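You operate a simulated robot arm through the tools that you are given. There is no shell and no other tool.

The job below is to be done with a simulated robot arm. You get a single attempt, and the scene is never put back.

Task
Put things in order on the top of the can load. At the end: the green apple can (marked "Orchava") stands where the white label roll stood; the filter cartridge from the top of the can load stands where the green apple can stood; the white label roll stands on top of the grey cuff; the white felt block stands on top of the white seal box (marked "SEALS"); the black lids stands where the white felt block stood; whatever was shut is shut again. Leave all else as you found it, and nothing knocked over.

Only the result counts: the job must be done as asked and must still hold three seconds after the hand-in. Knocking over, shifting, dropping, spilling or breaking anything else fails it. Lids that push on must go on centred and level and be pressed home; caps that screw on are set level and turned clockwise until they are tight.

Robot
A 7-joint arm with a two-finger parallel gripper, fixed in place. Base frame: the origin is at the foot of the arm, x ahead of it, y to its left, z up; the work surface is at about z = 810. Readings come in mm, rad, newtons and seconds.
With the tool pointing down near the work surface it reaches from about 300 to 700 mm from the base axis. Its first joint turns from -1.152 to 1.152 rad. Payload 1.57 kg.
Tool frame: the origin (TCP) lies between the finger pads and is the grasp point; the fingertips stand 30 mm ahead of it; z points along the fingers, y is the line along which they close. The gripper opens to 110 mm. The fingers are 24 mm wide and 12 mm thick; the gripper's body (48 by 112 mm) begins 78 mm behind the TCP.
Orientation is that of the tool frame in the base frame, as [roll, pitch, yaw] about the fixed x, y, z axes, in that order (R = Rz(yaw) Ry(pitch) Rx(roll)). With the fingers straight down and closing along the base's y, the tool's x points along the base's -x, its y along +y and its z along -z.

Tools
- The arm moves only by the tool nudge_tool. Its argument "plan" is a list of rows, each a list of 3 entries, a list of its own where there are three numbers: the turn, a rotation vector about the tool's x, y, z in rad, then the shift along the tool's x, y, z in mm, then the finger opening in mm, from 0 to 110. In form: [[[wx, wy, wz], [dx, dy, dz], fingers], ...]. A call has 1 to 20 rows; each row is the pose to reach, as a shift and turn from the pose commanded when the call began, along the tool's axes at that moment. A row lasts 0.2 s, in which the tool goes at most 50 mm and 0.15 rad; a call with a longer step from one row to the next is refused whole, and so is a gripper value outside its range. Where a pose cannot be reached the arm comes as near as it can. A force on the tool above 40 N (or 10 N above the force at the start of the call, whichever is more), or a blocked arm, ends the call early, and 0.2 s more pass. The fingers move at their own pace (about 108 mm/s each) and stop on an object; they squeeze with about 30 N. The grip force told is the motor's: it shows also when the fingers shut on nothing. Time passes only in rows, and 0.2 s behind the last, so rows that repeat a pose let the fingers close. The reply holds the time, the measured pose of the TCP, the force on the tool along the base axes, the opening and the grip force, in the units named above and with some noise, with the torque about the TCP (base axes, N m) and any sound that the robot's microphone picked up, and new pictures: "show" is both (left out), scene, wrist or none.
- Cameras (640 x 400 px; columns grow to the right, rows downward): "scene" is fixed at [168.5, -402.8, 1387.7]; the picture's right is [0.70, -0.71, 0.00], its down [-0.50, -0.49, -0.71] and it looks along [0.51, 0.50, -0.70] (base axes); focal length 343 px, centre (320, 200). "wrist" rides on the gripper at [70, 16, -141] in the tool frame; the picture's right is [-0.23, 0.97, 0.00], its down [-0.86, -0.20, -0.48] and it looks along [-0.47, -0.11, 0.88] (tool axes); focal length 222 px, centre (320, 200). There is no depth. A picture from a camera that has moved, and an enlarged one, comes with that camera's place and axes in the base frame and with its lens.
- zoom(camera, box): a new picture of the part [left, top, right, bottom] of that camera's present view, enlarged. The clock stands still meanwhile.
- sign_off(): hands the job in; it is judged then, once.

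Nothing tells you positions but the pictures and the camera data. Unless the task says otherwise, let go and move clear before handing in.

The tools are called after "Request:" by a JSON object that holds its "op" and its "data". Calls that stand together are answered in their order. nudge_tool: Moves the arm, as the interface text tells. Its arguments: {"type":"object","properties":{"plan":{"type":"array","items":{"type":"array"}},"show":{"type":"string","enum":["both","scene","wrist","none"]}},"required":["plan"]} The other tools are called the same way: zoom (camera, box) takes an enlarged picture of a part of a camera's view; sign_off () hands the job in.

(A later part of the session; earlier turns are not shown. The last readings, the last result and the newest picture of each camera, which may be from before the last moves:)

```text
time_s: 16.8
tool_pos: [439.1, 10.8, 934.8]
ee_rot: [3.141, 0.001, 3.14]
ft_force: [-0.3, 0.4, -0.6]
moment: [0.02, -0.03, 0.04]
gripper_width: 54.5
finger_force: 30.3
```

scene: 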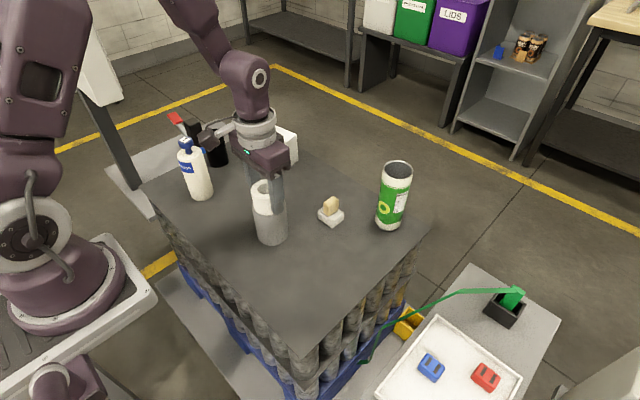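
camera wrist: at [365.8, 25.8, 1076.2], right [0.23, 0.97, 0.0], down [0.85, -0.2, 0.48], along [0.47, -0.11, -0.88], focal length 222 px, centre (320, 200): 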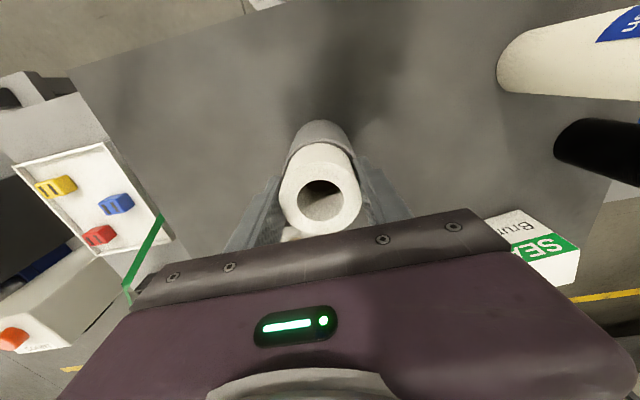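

Request:
{"op": "nudge_tool", "data": {"plan": [[[0, 0, 0], [0, 0, 0.7], 45], [[0, 0, 0], [0, 0, 1.3], 45], [[0, 0, 0], [0, 0, 1.3], 45]], "show": "both"}}

Request:
{"op": "zoom", "data": {"camera": "scene", "box": [235, 170, 305, 225]}}

```text
time_s: 17.6
tool_pos: [437.9, 9.9, 935.2]
ee_rot: [3.14, 0.003, -3.141]
ft_force: [0.2, 0.9, 11.0]
moment: [0.07, -0.13, 0.0]
gripper_width: 54.7
finger_force: 30.3
camera wrist: at [366.3, 26.4, 1076.1], right [0.23, 0.97, 0.0], down [0.85, -0.2, 0.48], along [0.47, -0.11, -0.88], focal length 222 px, centre (320, 200)
```

scene: 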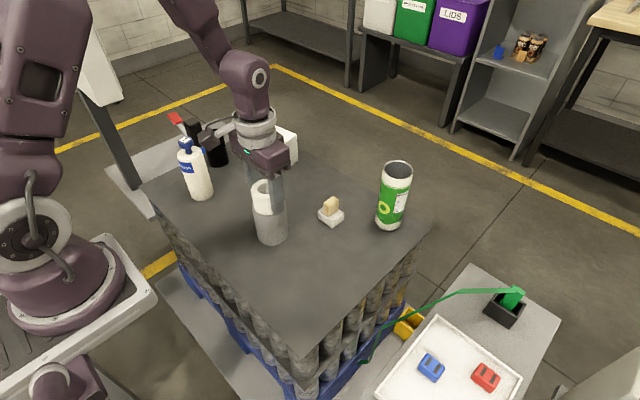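
wrist: 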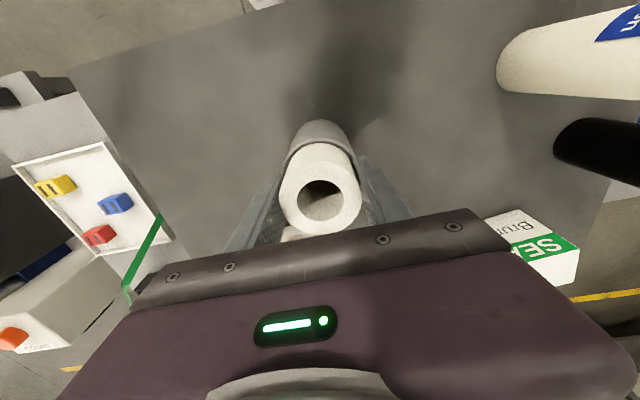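

```text
7.27 times, centred on (270, 198) of scene
camera zoom: at [168.4, -402.8, 1387.8], right [0.7, -0.71, 0.0], down [-0.5, -0.49, -0.71], along [0.51, 0.5, -0.7], focal length 2492 px, centre (684, 218)
```

zoom: 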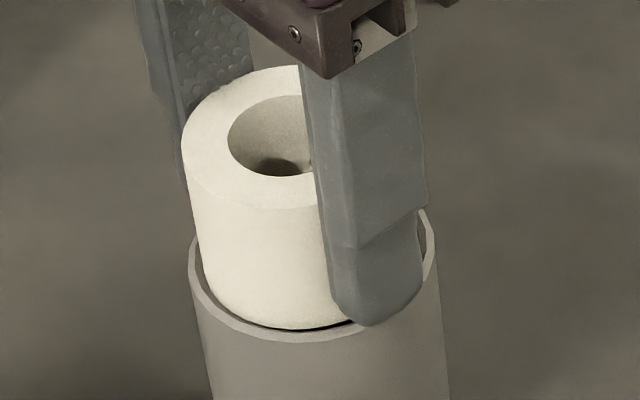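

The fingertips are also near rim height, so I want to tell roll contact from finger contact. I'll measure how far the roll has slid up in the grip.

Request:
{"op": "zoom", "data": {"camera": "wrist", "box": [240, 110, 400, 240]}}

Request:
{"op": "zoom", "data": {"camera": "scene", "box": [255, 200, 295, 225]}}

```text
3.08 times, centred on (320, 175) of wrist
camera zoom: at [366.3, 26.4, 1076.1], right [0.23, 0.97, 0.0], down [0.85, -0.2, 0.48], along [0.47, -0.11, -0.88], focal length 684 px, centre (320, 277)
```

zoom: 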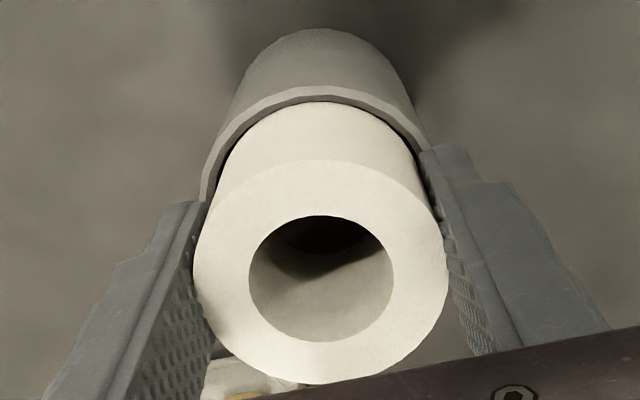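

```text
16.00 times, centred on (275, 212) of scene
camera zoom: at [168.4, -402.8, 1387.8], right [0.7, -0.71, 0.0], down [-0.5, -0.49, -0.71], along [0.51, 0.5, -0.7], focal length 5483 px, centre (1040, 0)
```

zoom: 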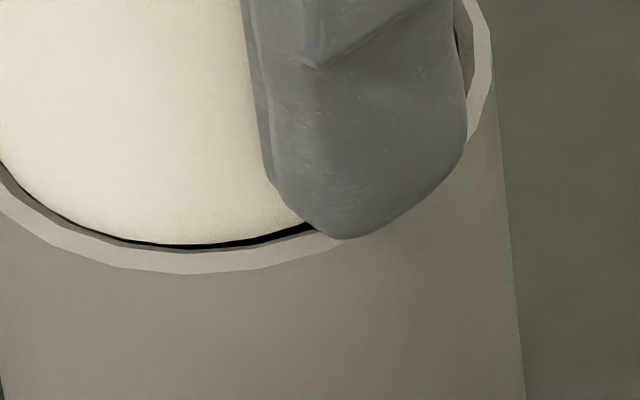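

The fingertips are visibly about 10 mm above the rim, while the roll's base sits exactly at rim level with an even gap all round. So the cuff bears the roll centrally, and I'll ease off and release.

Request:
{"op": "nudge_tool", "data": {"plan": [[[0, 0, 0], [0, 0, -1], 45], [[0, 0, 0], [0, 0, -1], 60], [[0, 0, 0], [0, 0, -1], 75], [[0, 0, 0], [0, 0, -1], 85], [[0, 0, 0], [0, 0, -1], 85]], "show": "both"}}

Request:
{"op": "zoom", "data": {"camera": "scene", "box": [225, 160, 315, 250]}}

```text
time_s: 18.8
tool_pos: [438.4, 10.8, 934.1]
ee_rot: [3.142, 0.001, -3.14]
ft_force: [0.3, 0.4, 0.1]
moment: [0.01, -0.02, -0.03]
gripper_width: 85.1
finger_force: 0.0
camera wrist: at [366.4, 26.6, 1076.8], right [0.23, 0.97, 0.0], down [0.86, -0.2, 0.48], along [0.47, -0.11, -0.88], focal length 222 px, centre (320, 200)
```

scene: 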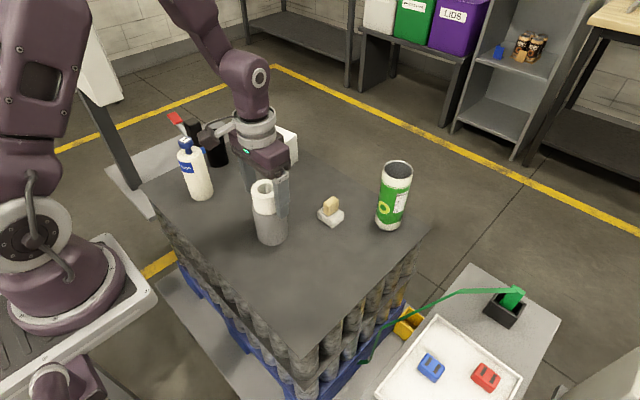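
wrist: 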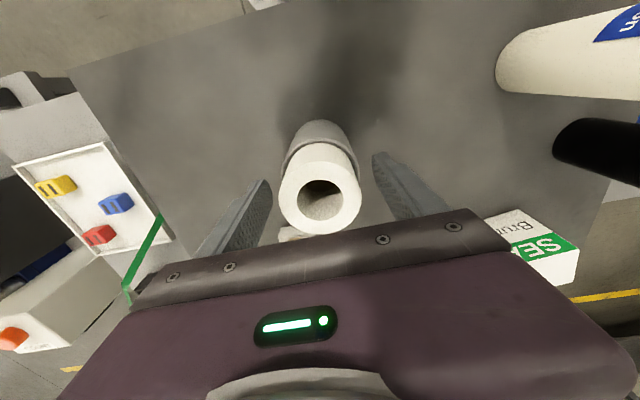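

```text
4.44 times, centred on (270, 205) of scene
camera zoom: at [168.5, -402.8, 1387.7], right [0.7, -0.71, 0.0], down [-0.5, -0.49, -0.71], along [0.51, 0.5, -0.7], focal length 1523 px, centre (542, 178)
```

zoom: 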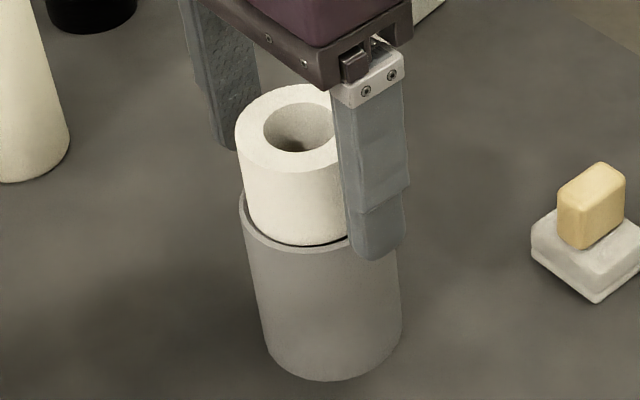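

The roll stands on the cuff. I'll raise the hand clear and go look at the green can from above, expected near (644, -148).

Request:
{"op": "nudge_tool", "data": {"plan": [[[0, 0, 0], [0, 0, -20], 95], [[0, 0, 0], [0, 0, -60], 110], [[0, 0, 0], [0, 0, -105], 110], [[0, 0, 0], [0, 0, -130], 110], [[0, 0, 0], [-32, -30, -130], 110], [[0, 0, 0], [-64, -60, -130], 110], [[0, 0, 0], [-96, -90, -130], 110], [[0, 0, 0], [-128, -120, -130], 110], [[0, 0, 0], [-160, -150, -130], 110], [[0, 0, 0], [-160, -150, -130], 110]], "show": "both"}}

Request:
{"op": "zoom", "data": {"camera": "scene", "box": [225, 160, 315, 250]}}

```text
time_s: 21.0
tool_pos: [598.3, -141.7, 1066.7]
ee_rot: [-3.141, 0.0, -3.141]
ft_force: [-0.3, 1.1, -0.3]
moment: [0.02, 0.02, 0.01]
gripper_width: 110.1
finger_force: 0.0
camera wrist: at [527.9, -125.3, 1207.1], right [0.23, 0.97, 0.0], down [0.86, -0.2, 0.48], along [0.47, -0.11, -0.88], focal length 222 px, centre (320, 200)
```

scene: 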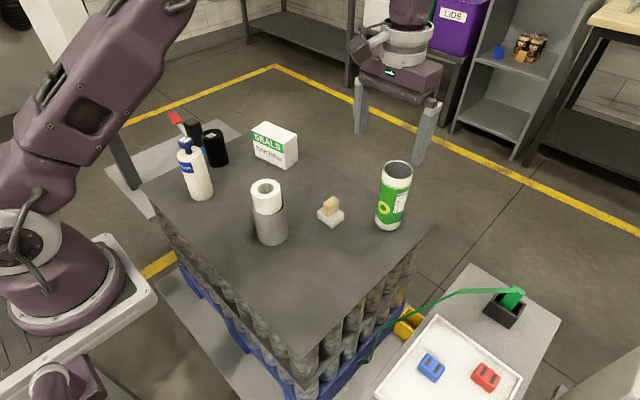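
wrist: 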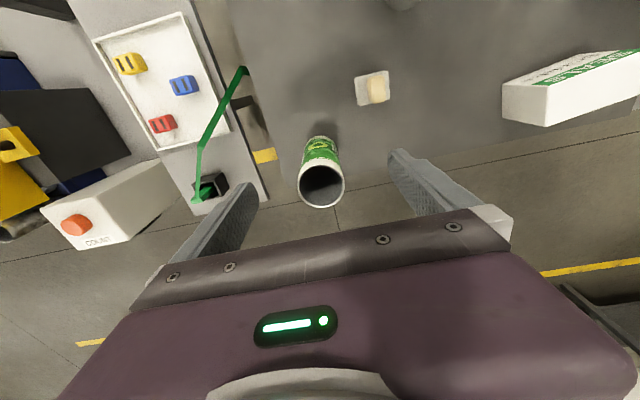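

```text
4.44 times, centred on (270, 205) of scene
camera zoom: at [168.5, -402.8, 1387.7], right [0.7, -0.71, 0.0], down [-0.5, -0.49, -0.71], along [0.51, 0.5, -0.7], focal length 1523 px, centre (542, 178)
```

zoom: 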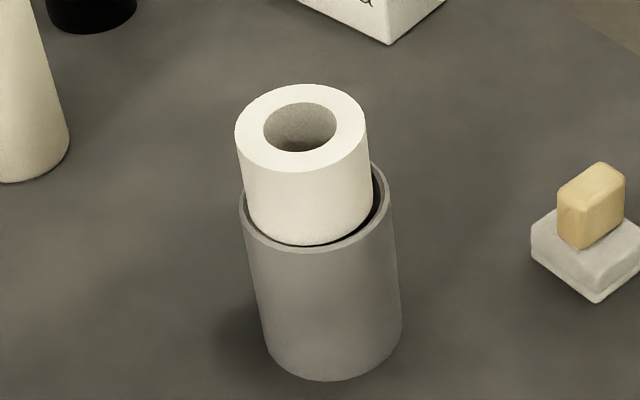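

The roll stands upright on the cuff. Now I'll measure the can from above.

Request:
{"op": "zoom", "data": {"camera": "wrist", "box": [280, 125, 370, 215]}}

Request:
{"op": "zoom", "data": {"camera": "wrist", "box": [345, 60, 405, 115]}}

Request:
{"op": "zoom", "data": {"camera": "scene", "box": [170, 110, 310, 210]}}

```text
4.44 times, centred on (325, 170) of wrist
camera zoom: at [527.9, -125.3, 1207.1], right [0.23, 0.97, 0.0], down [0.86, -0.2, 0.48], along [0.47, -0.11, -0.88], focal length 987 px, centre (298, 333)
```

zoom: 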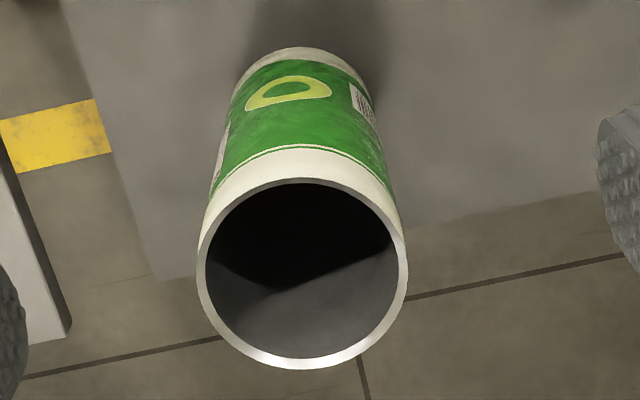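

```text
7.27 times, centred on (375, 88) of wrist
camera zoom: at [527.9, -125.3, 1207.1], right [0.23, 0.97, 0.0], down [0.86, -0.2, 0.48], along [0.47, -0.11, -0.88], focal length 1615 px, centre (-80, 1018)
```

zoom: 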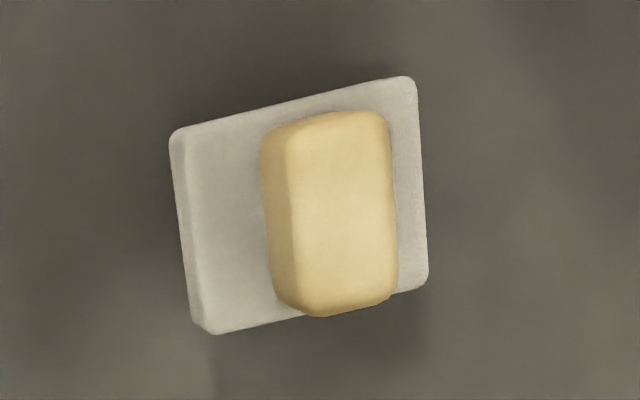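

```text
4.00 times, centred on (240, 160) of scene
camera zoom: at [168.5, -402.8, 1387.7], right [0.7, -0.71, 0.0], down [-0.5, -0.49, -0.71], along [0.51, 0.5, -0.7], focal length 1371 px, centre (640, 360)
```

zoom: 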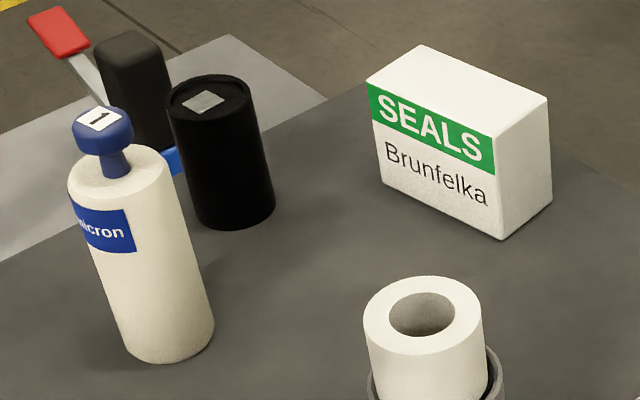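

The can is centred about 44 mm ahead and 9 mm to the right of the hand, with its top near z 961. I'm moving over it and lowering partway to check.

Request:
{"op": "nudge_tool", "data": {"plan": [[[0, 0, 0], [-22, -5, 0], 110], [[0, 0, 0], [-44, -9.2, 0], 110], [[0, 0, 0], [-44, -9.2, 30], 110], [[0, 0, 0], [-44, -9.2, 60], 110], [[0, 0, 0], [-44, -9.2, 60], 110]], "show": "both"}}

Request:
{"op": "zoom", "data": {"camera": "wrist", "box": [260, 110, 380, 210]}}

```text
time_s: 22.2
tool_pos: [642.6, -147.0, 1004.1]
ee_rot: [-3.141, 0.0, 3.141]
ft_force: [0.4, 0.9, 0.8]
moment: [0.0, -0.01, 0.02]
gripper_width: 109.9
finger_force: 0.1
camera wrist: at [572.0, -131.4, 1147.0], right [0.23, 0.97, 0.0], down [0.85, -0.2, 0.48], along [0.47, -0.11, -0.88], focal length 222 px, centre (320, 200)
```

scene: 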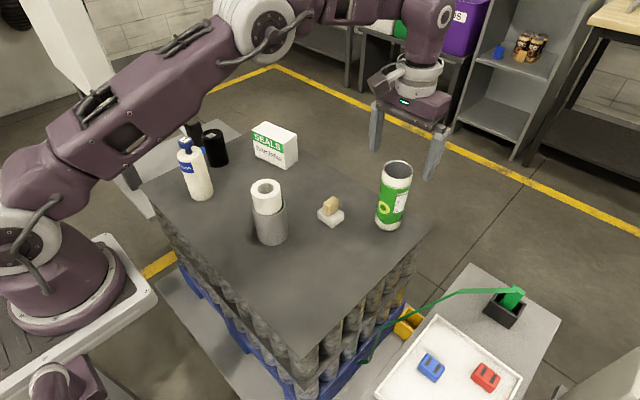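
wrist: 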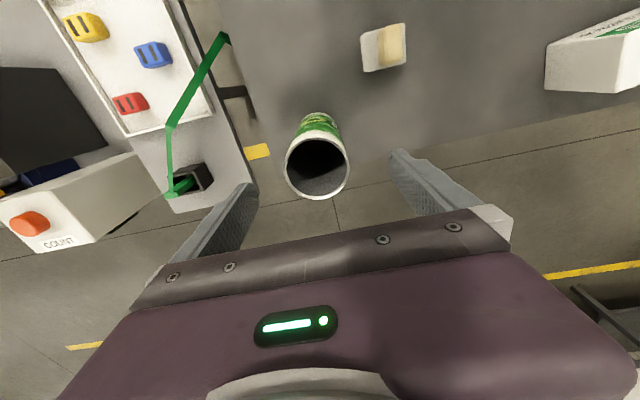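

```text
4.00 times, centred on (320, 160) of wrist
camera zoom: at [572.0, -131.4, 1147.0], right [0.23, 0.97, 0.0], down [0.85, -0.2, 0.48], along [0.47, -0.11, -0.88], focal length 888 px, centre (320, 360)
```

zoom: 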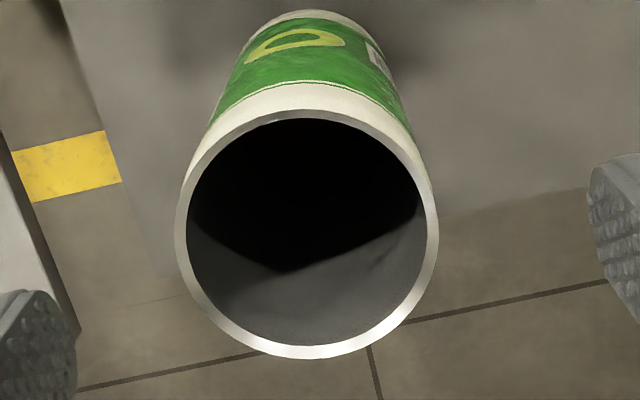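

Aligned to within 3 mm. Descending around the can to grip its upper-middle.

Request:
{"op": "nudge_tool", "data": {"plan": [[[0, 0, 0], [1, -3, 0], 110], [[0, 0, 0], [1, -3, 35], 110], [[0, 0, 0], [1, -3, 70], 110], [[0, 0, 0], [1, -3, 100], 110], [[0, 0, 0], [1, -3, 100], 110]], "show": "both"}}

```text
time_s: 23.4
tool_pos: [639.2, -149.8, 906.4]
ee_rot: [3.141, 0.001, 3.14]
ft_force: [-0.3, -0.2, -0.8]
moment: [-0.01, -0.02, 0.0]
gripper_width: 110.0
finger_force: 0.0
camera wrist: at [568.4, -133.0, 1048.0], right [0.23, 0.97, 0.0], down [0.86, -0.2, 0.48], along [0.47, -0.11, -0.88], focal length 222 px, centre (320, 200)
```

scene: 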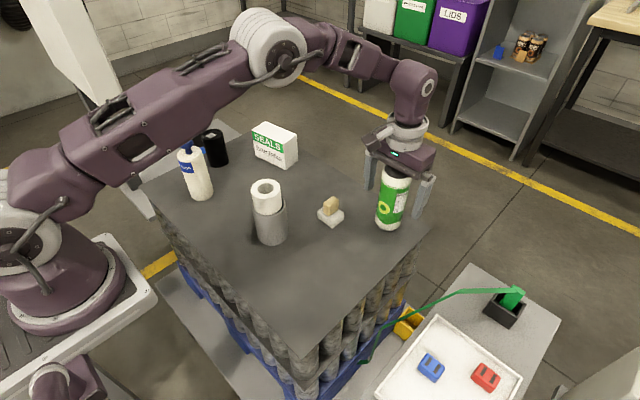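
wrist: 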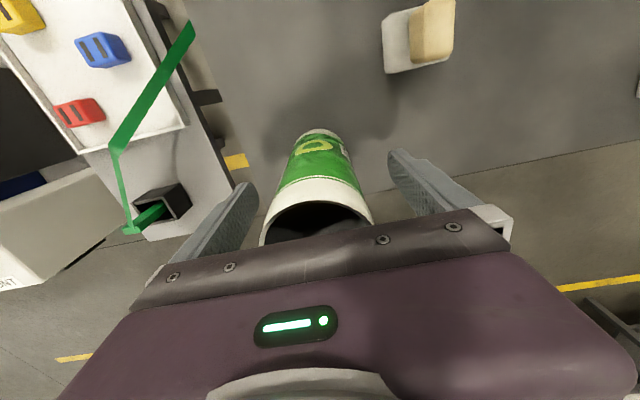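

Request:
{"op": "nudge_tool", "data": {"plan": [[[0, 0, 0], [0, 0, 0], 85], [[0, 0, 0], [0, 0, 0], 65], [[0, 0, 0], [0, 0, 0], 50], [[0, 0, 0], [0, 0, 0], 45], [[0, 0, 0], [0, 0, 0], 45]], "show": "both"}}

```text
time_s: 24.6
tool_pos: [639.2, -148.4, 906.9]
ee_rot: [-3.141, 0.0, 3.141]
ft_force: [0.0, 0.5, 0.1]
moment: [0.02, -0.03, 0.0]
gripper_width: 56.1
finger_force: 29.9
camera wrist: at [568.4, -133.0, 1048.3], right [0.23, 0.97, 0.0], down [0.85, -0.2, 0.48], along [0.47, -0.11, -0.88], focal length 222 px, centre (320, 200)
```

scene: 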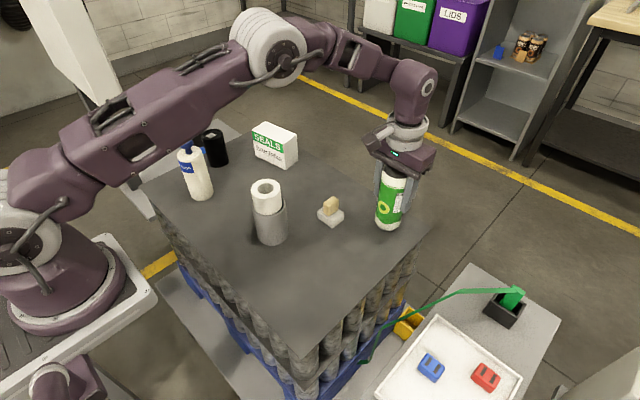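
wrist: 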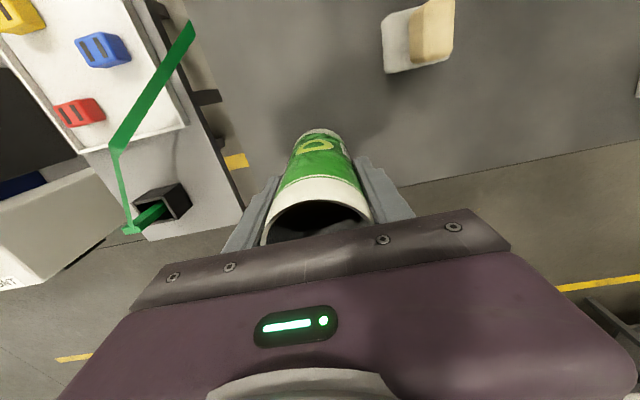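

The can is held (56 mm). I'll lift 40 mm and carry it low along y≈-140 to the roll's old spot at about (378, -130).

Request:
{"op": "nudge_tool", "data": {"plan": [[[0, 0, 0], [0, 0, -10], 45], [[0, 0, 0], [0, 0, -40], 45], [[0, 0, 0], [44, 3, -45], 45], [[0, 0, 0], [88, 6, -45], 45], [[0, 0, 0], [132, 9, -45], 45], [[0, 0, 0], [176, 13, -45], 45], [[0, 0, 0], [220, 16, -45], 45], [[0, 0, 0], [262.5, 19.3, -45], 45], [[0, 0, 0], [262.5, 19.3, -45], 45], [[0, 0, 0], [262.5, 19.3, -45], 45]], "show": "both"}}

```text
time_s: 26.8
tool_pos: [379.1, -132.4, 950.6]
ee_rot: [3.141, 0.0, -3.141]
ft_force: [-0.7, 0.2, -0.7]
moment: [0.0, 0.0, -0.02]
gripper_width: 56.1
finger_force: 30.0
camera wrist: at [308.3, -117.1, 1092.5], right [0.23, 0.97, 0.0], down [0.85, -0.2, 0.48], along [0.47, -0.11, -0.88], focal length 222 px, centre (320, 200)
```

scene: 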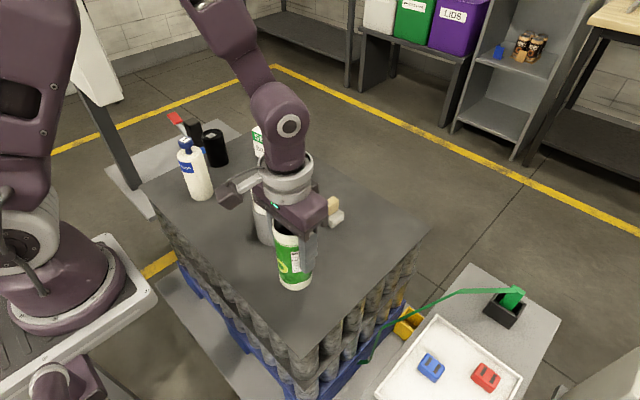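
wrist: 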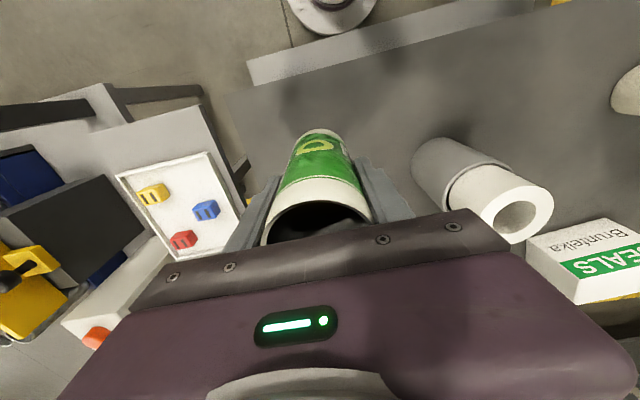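

Request:
{"op": "zoom", "data": {"camera": "wrist", "box": [240, 120, 400, 250]}}

Request:
{"op": "zoom", "data": {"camera": "scene", "box": [225, 160, 335, 310]}}

```text
3.08 times, centred on (320, 185) of wrist
camera zoom: at [308.3, -117.1, 1092.5], right [0.23, 0.97, 0.0], down [0.85, -0.2, 0.48], along [0.47, -0.11, -0.88], focal length 684 px, centre (320, 246)
```

zoom: 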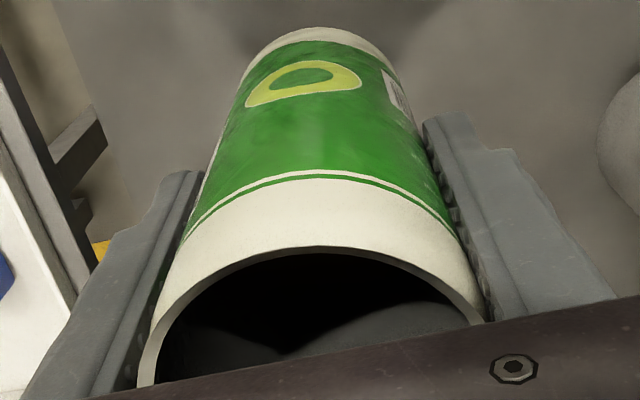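

```text
2.67 times, centred on (280, 235) of scene
camera zoom: at [168.5, -402.8, 1387.7], right [0.7, -0.71, 0.0], down [-0.5, -0.49, -0.71], along [0.51, 0.5, -0.7], focal length 914 px, centre (427, 107)
```

zoom: 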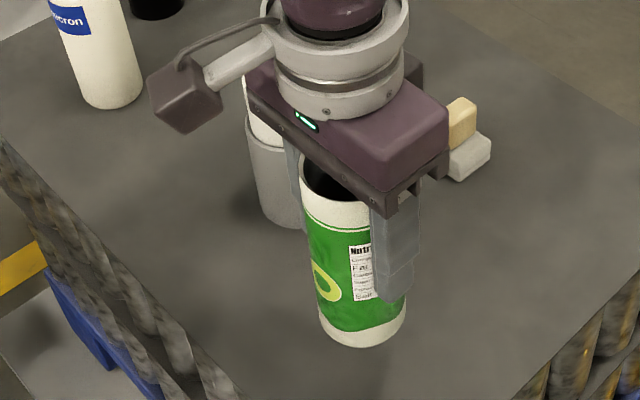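

The hand is about 3 mm off, so I'll correct that and lower the can to just above the table.

Request:
{"op": "nudge_tool", "data": {"plan": [[[0, 0, 0], [3.4, 3.4, 0], 45], [[0, 0, 0], [3.4, 3.4, 20], 45], [[0, 0, 0], [3.4, 3.4, 38], 45], [[0, 0, 0], [3.4, 3.4, 41], 45], [[0, 0, 0], [3.4, 3.4, 41], 45]], "show": "both"}}

Request:
{"op": "zoom", "data": {"camera": "scene", "box": [265, 260, 325, 310]}}

```text
time_s: 28.0
tool_pos: [373.9, -129.7, 909.9]
ee_rot: [-3.141, -0.001, -3.141]
ft_force: [-0.4, 0.6, 0.1]
moment: [-0.03, -0.03, 0.01]
gripper_width: 56.0
finger_force: 30.1
camera wrist: at [303.8, -112.8, 1051.4], right [0.23, 0.97, 0.0], down [0.86, -0.2, 0.48], along [0.47, -0.11, -0.88], focal length 222 px, centre (320, 200)
```

scene: 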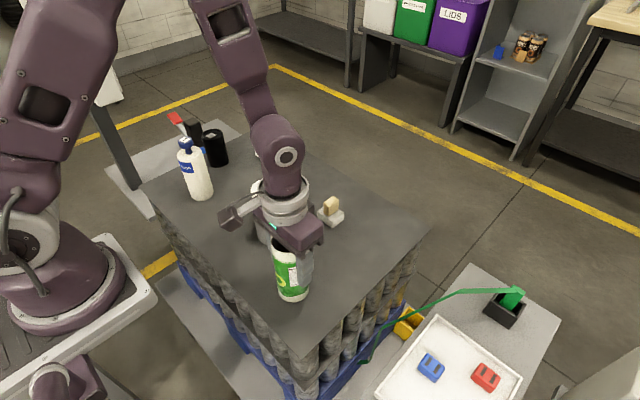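
wrist: 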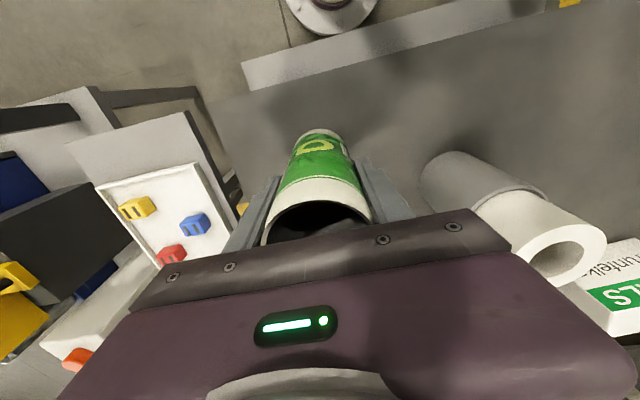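

```text
8.00 times, centred on (295, 285) of scene
camera zoom: at [168.5, -402.8, 1387.7], right [0.7, -0.71, 0.0], down [-0.5, -0.49, -0.71], along [0.51, 0.5, -0.7], focal length 2742 px, centre (520, -480)
```

zoom: 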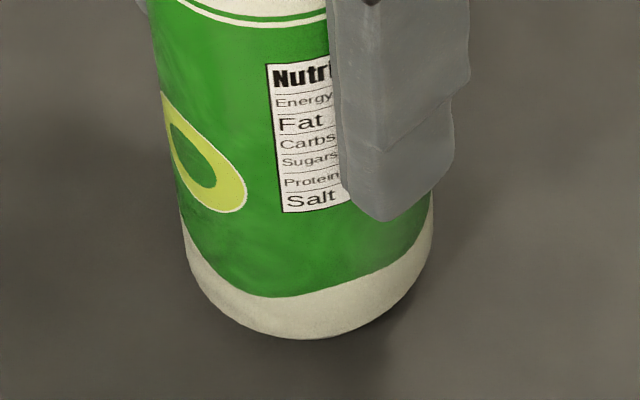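

Close to the target. I'll shift by about (+3, -2) mm, set it down gently and check the contact force.

Request:
{"op": "nudge_tool", "data": {"plan": [[[0, 0, 0], [-3, -2, 0], 45], [[0, 0, 0], [-3, -2, 1.5], 45], [[0, 0, 0], [-3, -2, 2.5], 45], [[0, 0, 0], [-3, -2, 3.2], 45], [[0, 0, 0], [-3, -2, 3.2], 45]], "show": "scene"}}

Request:
{"op": "zoom", "data": {"camera": "scene", "box": [265, 260, 325, 310]}}

```text
time_s: 29.2
tool_pos: [377.3, -130.9, 906.2]
ee_rot: [-3.141, 0.0, -3.141]
ft_force: [-0.1, 0.9, 14.8]
moment: [-0.22, -0.03, 0.04]
gripper_width: 56.0
finger_force: 29.9
```

scene: 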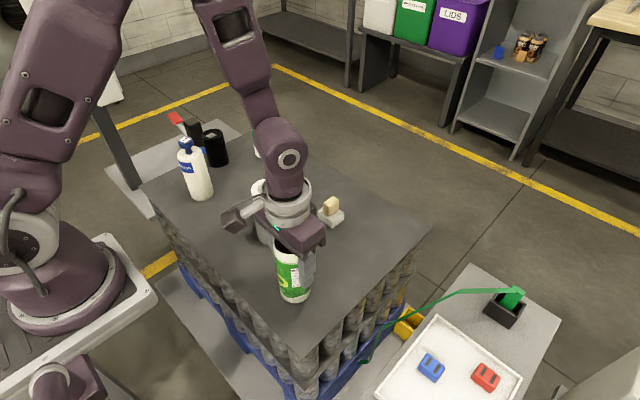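

```text
8.00 times, centred on (295, 285) of scene
camera zoom: at [168.4, -402.6, 1387.8], right [0.7, -0.71, 0.0], down [-0.5, -0.49, -0.71], along [0.51, 0.5, -0.7], focal length 2742 px, centre (520, -480)
```

zoom: 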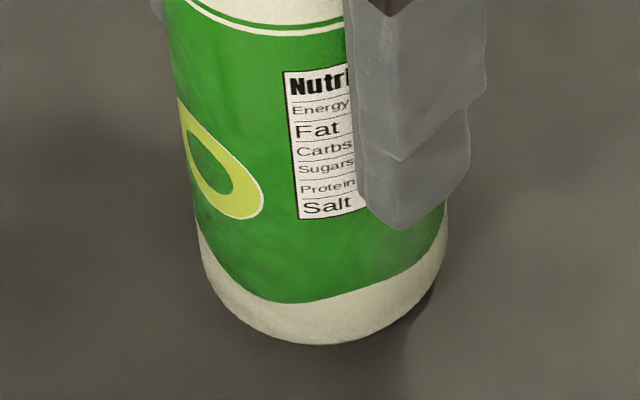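

The can is down on the table, within about a millimetre or two of the roll's old spot. I'll ease off and release.

Request:
{"op": "nudge_tool", "data": {"plan": [[[0, 0, 0], [0, 0, -1.5], 45], [[0, 0, 0], [0, 0, -1.5], 58], [[0, 0, 0], [0, 0, -1.5], 75], [[0, 0, 0], [0, 0, -1.5], 100], [[0, 0, 0], [0, 0, -1.5], 110]], "show": "both"}}

Request:
{"op": "zoom", "data": {"camera": "scene", "box": [235, 200, 335, 310]}}

```text
time_s: 30.4
tool_pos: [378.1, -131.7, 906.5]
ee_rot: [-3.14, 0.001, 3.141]
ft_force: [-0.4, 0.0, -0.8]
moment: [0.0, 0.0, -0.01]
gripper_width: 110.0
finger_force: 0.1
camera wrist: at [306.6, -115.0, 1049.5], right [0.23, 0.97, 0.0], down [0.86, -0.2, 0.48], along [0.47, -0.11, -0.88], focal length 222 px, centre (320, 200)
```

scene: 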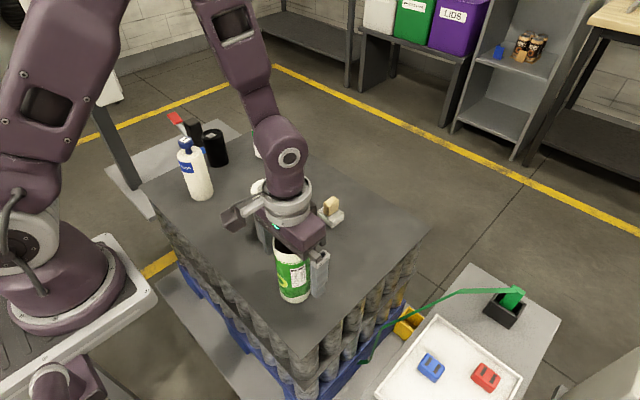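
wrist: 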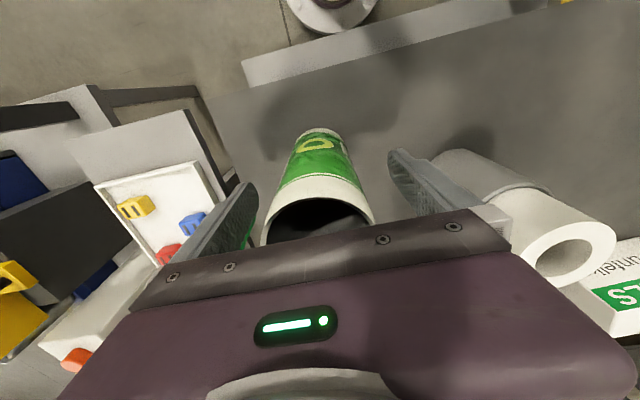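

```text
3.64 times, centred on (285, 255) of scene
camera zoom: at [168.5, -402.8, 1387.7], right [0.7, -0.71, 0.0], down [-0.5, -0.49, -0.71], along [0.51, 0.5, -0.7], focal length 1246 px, centre (447, 0)
```

zoom: 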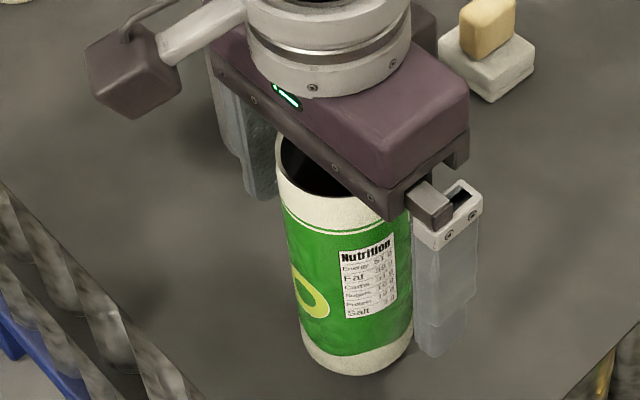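

The can stands. I'm raising the hand and going over to the filter cartridge, expected near (399, 231).

Request:
{"op": "nudge_tool", "data": {"plan": [[[0, 0, 0], [0, 0, -40], 110], [[0, 0, 0], [0, 0, -80], 110], [[0, 0, 0], [0, 0, -120], 110], [[0, 0, 0], [0, 0, -165], 110], [[0, 0, 0], [-3, 45, -165], 110], [[0, 0, 0], [-6, 90, -165], 110], [[0, 0, 0], [-9, 135, -165], 110], [[0, 0, 0], [-12, 180, -165], 110], [[0, 0, 0], [-15, 225, -165], 110], [[0, 0, 0], [-18, 270, -165], 110], [[0, 0, 0], [-21, 315, -165], 110], [[0, 0, 0], [-23, 363, -165], 110], [[0, 0, 0], [-23, 363, -165], 110]], "show": "both"}}

Request:
{"op": "zoom", "data": {"camera": "wrist", "box": [260, 100, 380, 210]}}

Request:
{"op": "zoom", "data": {"camera": "scene", "box": [220, 160, 335, 310]}}

```text
time_s: 33.2
tool_pos: [400.5, 232.2, 1073.2]
ee_rot: [3.141, 0.001, -3.141]
ft_force: [0.0, 0.5, -0.8]
moment: [-0.01, -0.01, -0.01]
gripper_width: 110.0
finger_force: 0.0
camera wrist: at [330.1, 248.3, 1214.5], right [0.23, 0.97, 0.0], down [0.86, -0.2, 0.48], along [0.47, -0.11, -0.88], focal length 222 px, centre (320, 200)
```

scene: 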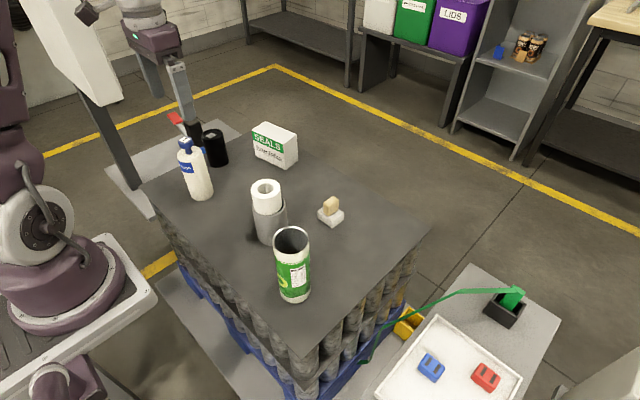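
wrist: 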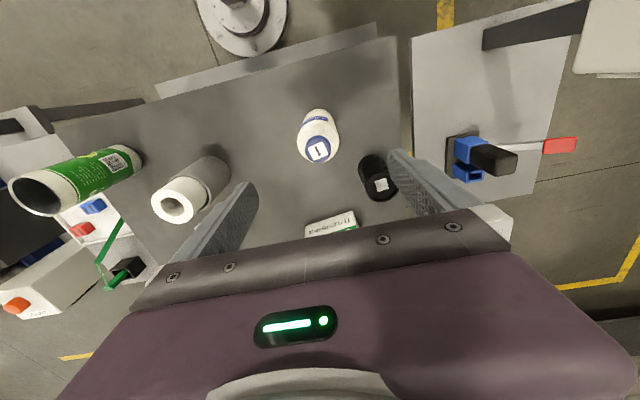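

```text
3.64 times, centred on (320, 155) of wrist
camera zoom: at [330.1, 248.3, 1214.5], right [0.23, 0.97, 0.0], down [0.86, -0.2, 0.48], along [0.47, -0.11, -0.88], focal length 808 px, centre (320, 364)
```

zoom: 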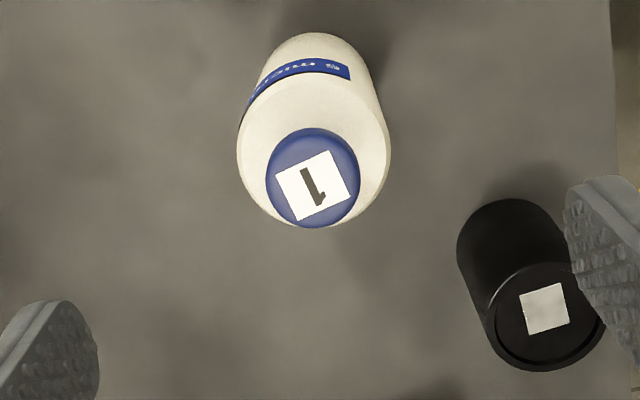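

```text
2.67 times, centred on (278, 235) of scene
camera zoom: at [168.5, -402.7, 1387.7], right [0.7, -0.71, 0.0], down [-0.5, -0.49, -0.71], along [0.51, 0.5, -0.7], focal length 914 px, centre (433, 107)
```

zoom: 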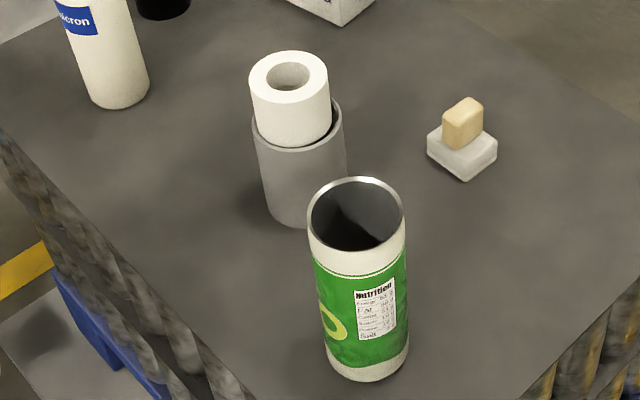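

The cartridge is within 3 mm of being under the hand. I'll correct and descend around the white body, staying clear of the knob.

Request:
{"op": "nudge_tool", "data": {"plan": [[[0, 0, 0], [2.5, -2.1, 0], 110], [[0, 0, 0], [2.5, -2.1, 45], 110], [[0, 0, 0], [2.5, -2.1, 90], 110], [[0, 0, 0], [2.5, -2.1, 130], 110], [[0, 0, 0], [2.5, -2.1, 160], 110], [[0, 0, 0], [2.5, -2.1, 168], 110], [[0, 0, 0], [2.5, -2.1, 168], 110]], "show": "both"}}

Request:
{"op": "zoom", "data": {"camera": "wrist", "box": [240, 110, 400, 240]}}

Request:
{"op": "zoom", "data": {"camera": "scene", "box": [150, 80, 270, 220]}}

```text
time_s: 34.8
tool_pos: [397.9, 229.1, 904.8]
ee_rot: [3.141, 0.0, -3.14]
ft_force: [-0.4, -0.2, -0.2]
moment: [0.03, -0.02, -0.01]
gripper_width: 110.1
finger_force: 0.0
camera wrist: at [327.0, 245.9, 1047.8], right [0.23, 0.97, 0.0], down [0.86, -0.2, 0.48], along [0.47, -0.11, -0.88], focal length 222 px, centre (320, 200)
```

scene: 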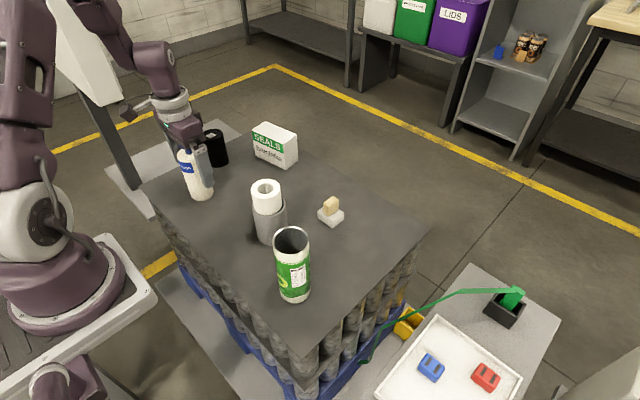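
wrist: 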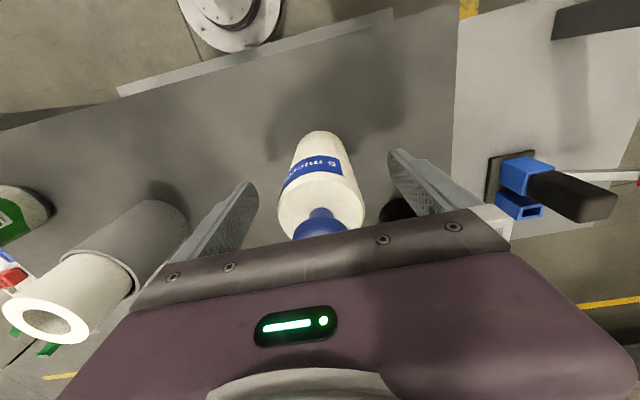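

```text
3.08 times, centred on (320, 175) of wrist
camera zoom: at [327.0, 245.9, 1047.8], right [0.23, 0.97, 0.0], down [0.86, -0.2, 0.48], along [0.47, -0.11, -0.88], focal length 684 px, centre (320, 277)
```

zoom: 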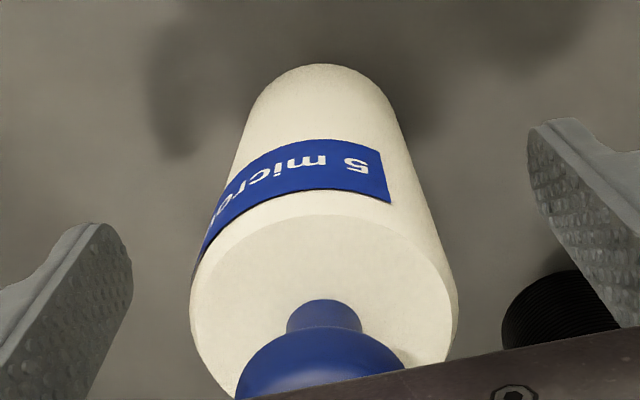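

```text
2.86 times, centred on (210, 150) of scene
camera zoom: at [168.5, -402.8, 1387.7], right [0.7, -0.71, 0.0], down [-0.5, -0.49, -0.71], along [0.51, 0.5, -0.7], focal length 979 px, centre (634, 343)
```

zoom: 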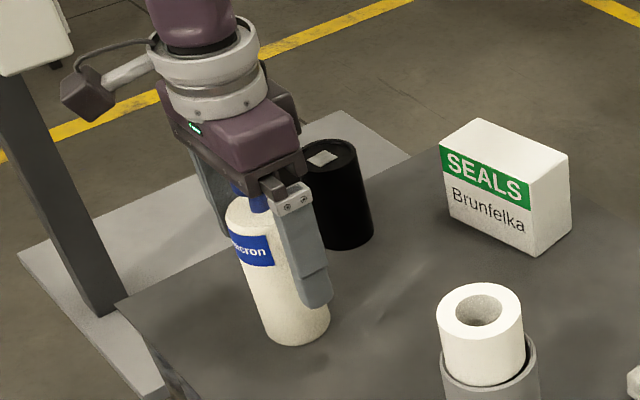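

It is marked "5 micron", so this is the filter cartridge. Closing on it.

Request:
{"op": "nudge_tool", "data": {"plan": [[[0, 0, 0], [0, 0, 0], 85], [[0, 0, 0], [0, 0, 0], 65], [[0, 0, 0], [0, 0, 0], 50], [[0, 0, 0], [0, 0, 0], 42], [[0, 0, 0], [0, 0, 0], 42]], "show": "wrist"}}

Request:
{"op": "zoom", "data": {"camera": "wrist", "box": [240, 110, 400, 240]}}

```text
time_s: 36.0
tool_pos: [398.5, 229.6, 907.7]
ee_rot: [-3.14, 0.0, -3.14]
ft_force: [0.3, 0.5, 1.1]
moment: [0.03, 0.0, -0.02]
gripper_width: 53.2
finger_force: 30.1
camera wrist: at [327.1, 246.0, 1048.1], right [0.23, 0.97, 0.0], down [0.85, -0.2, 0.48], along [0.47, -0.11, -0.88], focal length 222 px, centre (320, 200)
```

wrist: 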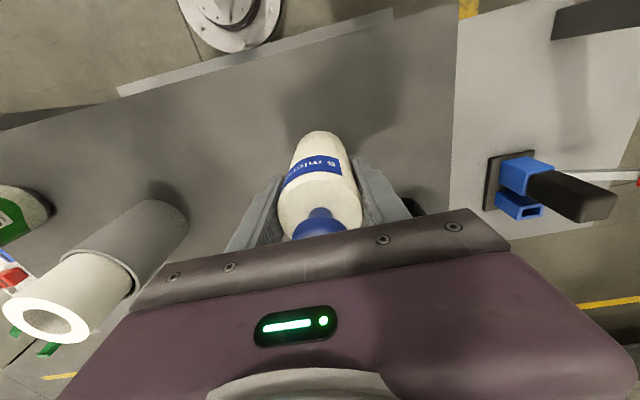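

```text
3.08 times, centred on (320, 175) of wrist
camera zoom: at [327.1, 246.0, 1048.1], right [0.23, 0.97, 0.0], down [0.85, -0.2, 0.48], along [0.47, -0.11, -0.88], focal length 684 px, centre (320, 277)
```

zoom: 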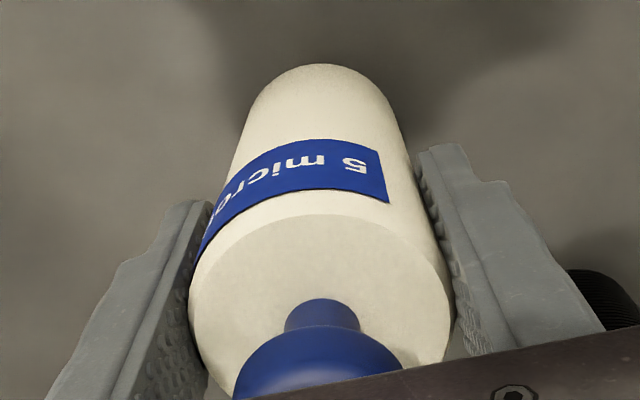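

Held securely. Lifting well above everything and carrying it over to the can's old spot near (641, -150).

Request:
{"op": "nudge_tool", "data": {"plan": [[[0, 0, 0], [0, 0, -10], 42], [[0, 0, 0], [0, 0, -50], 42], [[0, 0, 0], [0, 0, -95], 42], [[0, 0, 0], [0, 0, -140], 42], [[0, 0, 0], [0, 0, -172], 42], [[0, 0, 0], [-24, -38, -172], 42], [[0, 0, 0], [-49, -76, -172], 42], [[0, 0, 0], [-73, -114, -172], 42], [[0, 0, 0], [-97, -152, -172], 42], [[0, 0, 0], [-122, -190, -172], 42], [[0, 0, 0], [-146, -228, -172], 42], [[0, 0, 0], [-170, -266, -172], 42], [[0, 0, 0], [-195, -304, -172], 42], [[0, 0, 0], [-219, -342, -172], 42], [[0, 0, 0], [-243.3, -380.3, -172], 42], [[0, 0, 0], [-243.3, -380.3, -172], 42]], "show": "both"}}

```text
time_s: 39.4
tool_pos: [641.9, -151.1, 1074.7]
ee_rot: [3.141, -0.001, 3.14]
ft_force: [-0.1, -0.1, -1.2]
moment: [0.02, -0.01, -0.01]
gripper_width: 53.0
finger_force: 30.1
camera wrist: at [571.4, -135.7, 1216.9], right [0.23, 0.97, 0.0], down [0.85, -0.2, 0.48], along [0.47, -0.11, -0.88], focal length 222 px, centre (320, 200)
```

scene: 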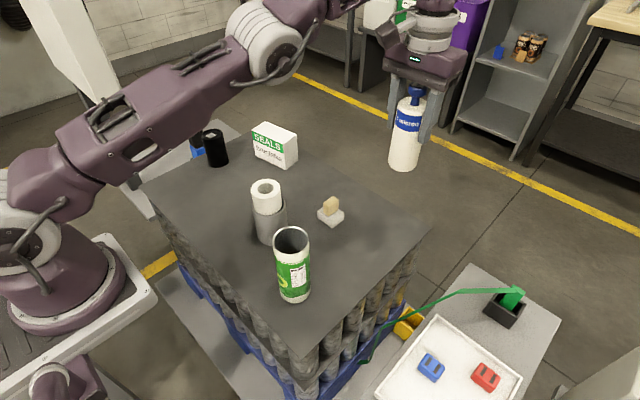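
wrist: 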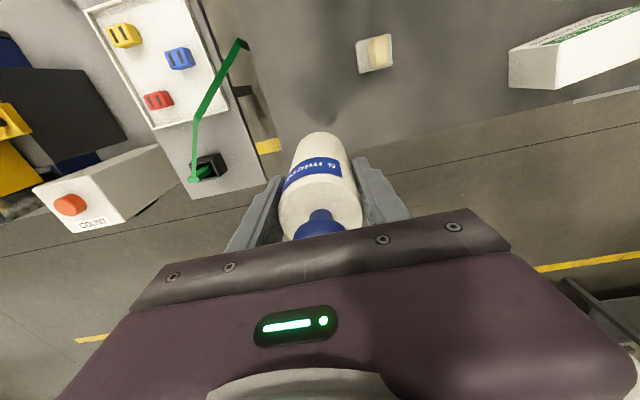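

Request:
{"op": "nudge_tool", "data": {"plan": [[[0, 0, 0], [1, 1.4, 0], 42], [[0, 0, 0], [1, 1.4, 45], 42], [[0, 0, 0], [1, 1.4, 90], 42], [[0, 0, 0], [1, 1.4, 130], 42], [[0, 0, 0], [1, 1.4, 155], 42], [[0, 0, 0], [1, 1.4, 160], 42], [[0, 0, 0], [1, 1.4, 160], 42]], "show": "both"}}

Request:
{"op": "zoom", "data": {"camera": "scene", "box": [300, 140, 440, 240]}}

```text
time_s: 41.0
tool_pos: [641.1, -148.6, 915.4]
ee_rot: [3.14, 0.001, -3.142]
ft_force: [0.0, 0.1, -2.4]
moment: [0.03, 0.0, 0.01]
gripper_width: 53.3
finger_force: 30.5
camera wrist: at [568.8, -131.8, 1057.1], right [0.23, 0.97, 0.0], down [0.86, -0.2, 0.48], along [0.47, -0.11, -0.88], focal length 222 px, centre (320, 200)
```

scene: 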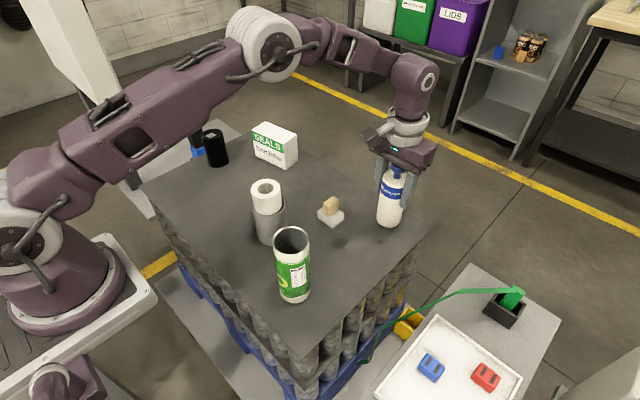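
wrist: 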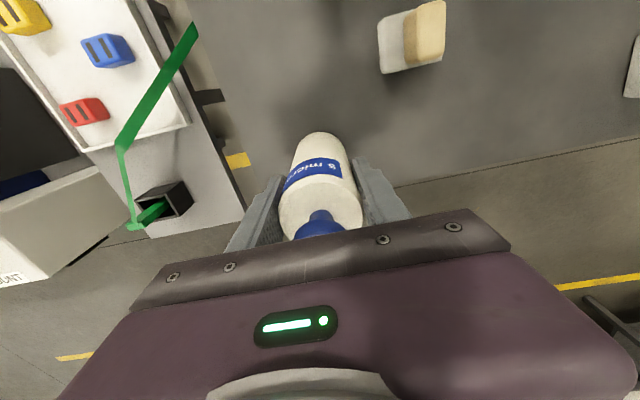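

```text
4.00 times, centred on (370, 190) of scene
camera zoom: at [168.6, -402.8, 1387.7], right [0.7, -0.71, 0.0], down [-0.5, -0.49, -0.71], along [0.51, 0.5, -0.7], focal length 1371 px, centre (120, 240)
```

zoom: 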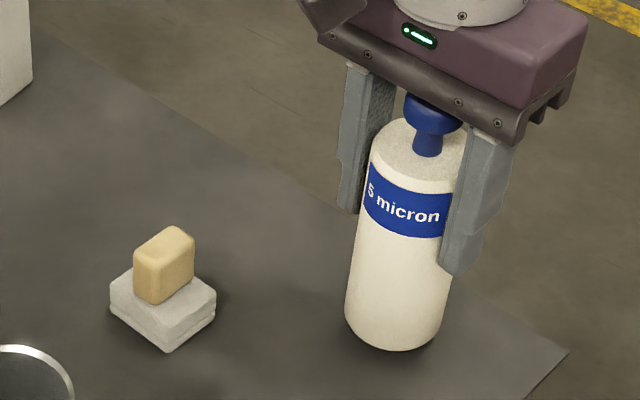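

Request:
{"op": "zoom", "data": {"camera": "scene", "box": [365, 150, 425, 240]}}

Request:
{"op": "zoom", "data": {"camera": "scene", "box": [360, 200, 416, 235]}}

```text
4.44 times, centred on (395, 195) of scene
camera zoom: at [168.6, -402.8, 1387.7], right [0.7, -0.71, 0.0], down [-0.5, -0.49, -0.71], along [0.51, 0.5, -0.7], focal length 1523 px, centre (-13, 222)
```

zoom: 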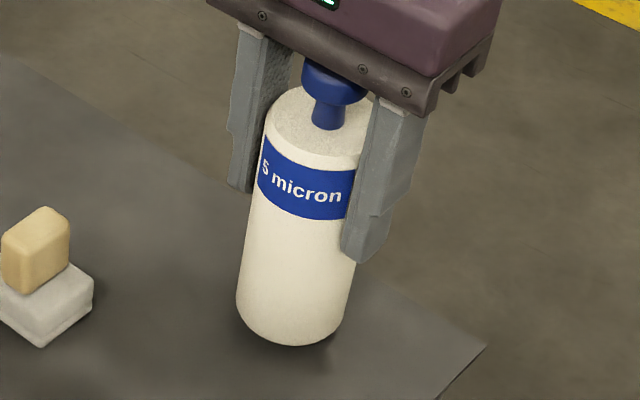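

```text
11.43 times, centred on (388, 218) of scene
camera zoom: at [168.6, -402.8, 1387.7], right [0.7, -0.71, 0.0], down [-0.5, -0.49, -0.71], along [0.51, 0.5, -0.7], focal length 3917 px, centre (-457, 0)
```

zoom: 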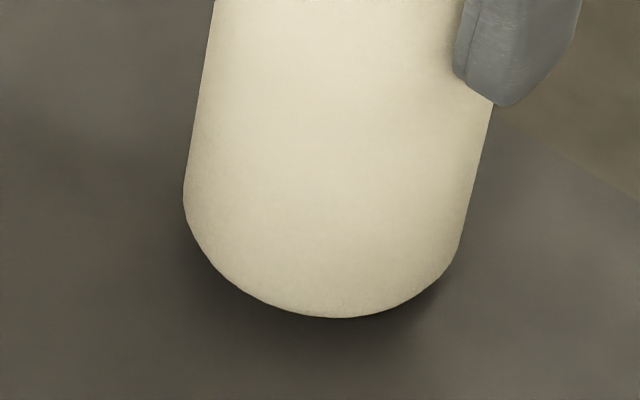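

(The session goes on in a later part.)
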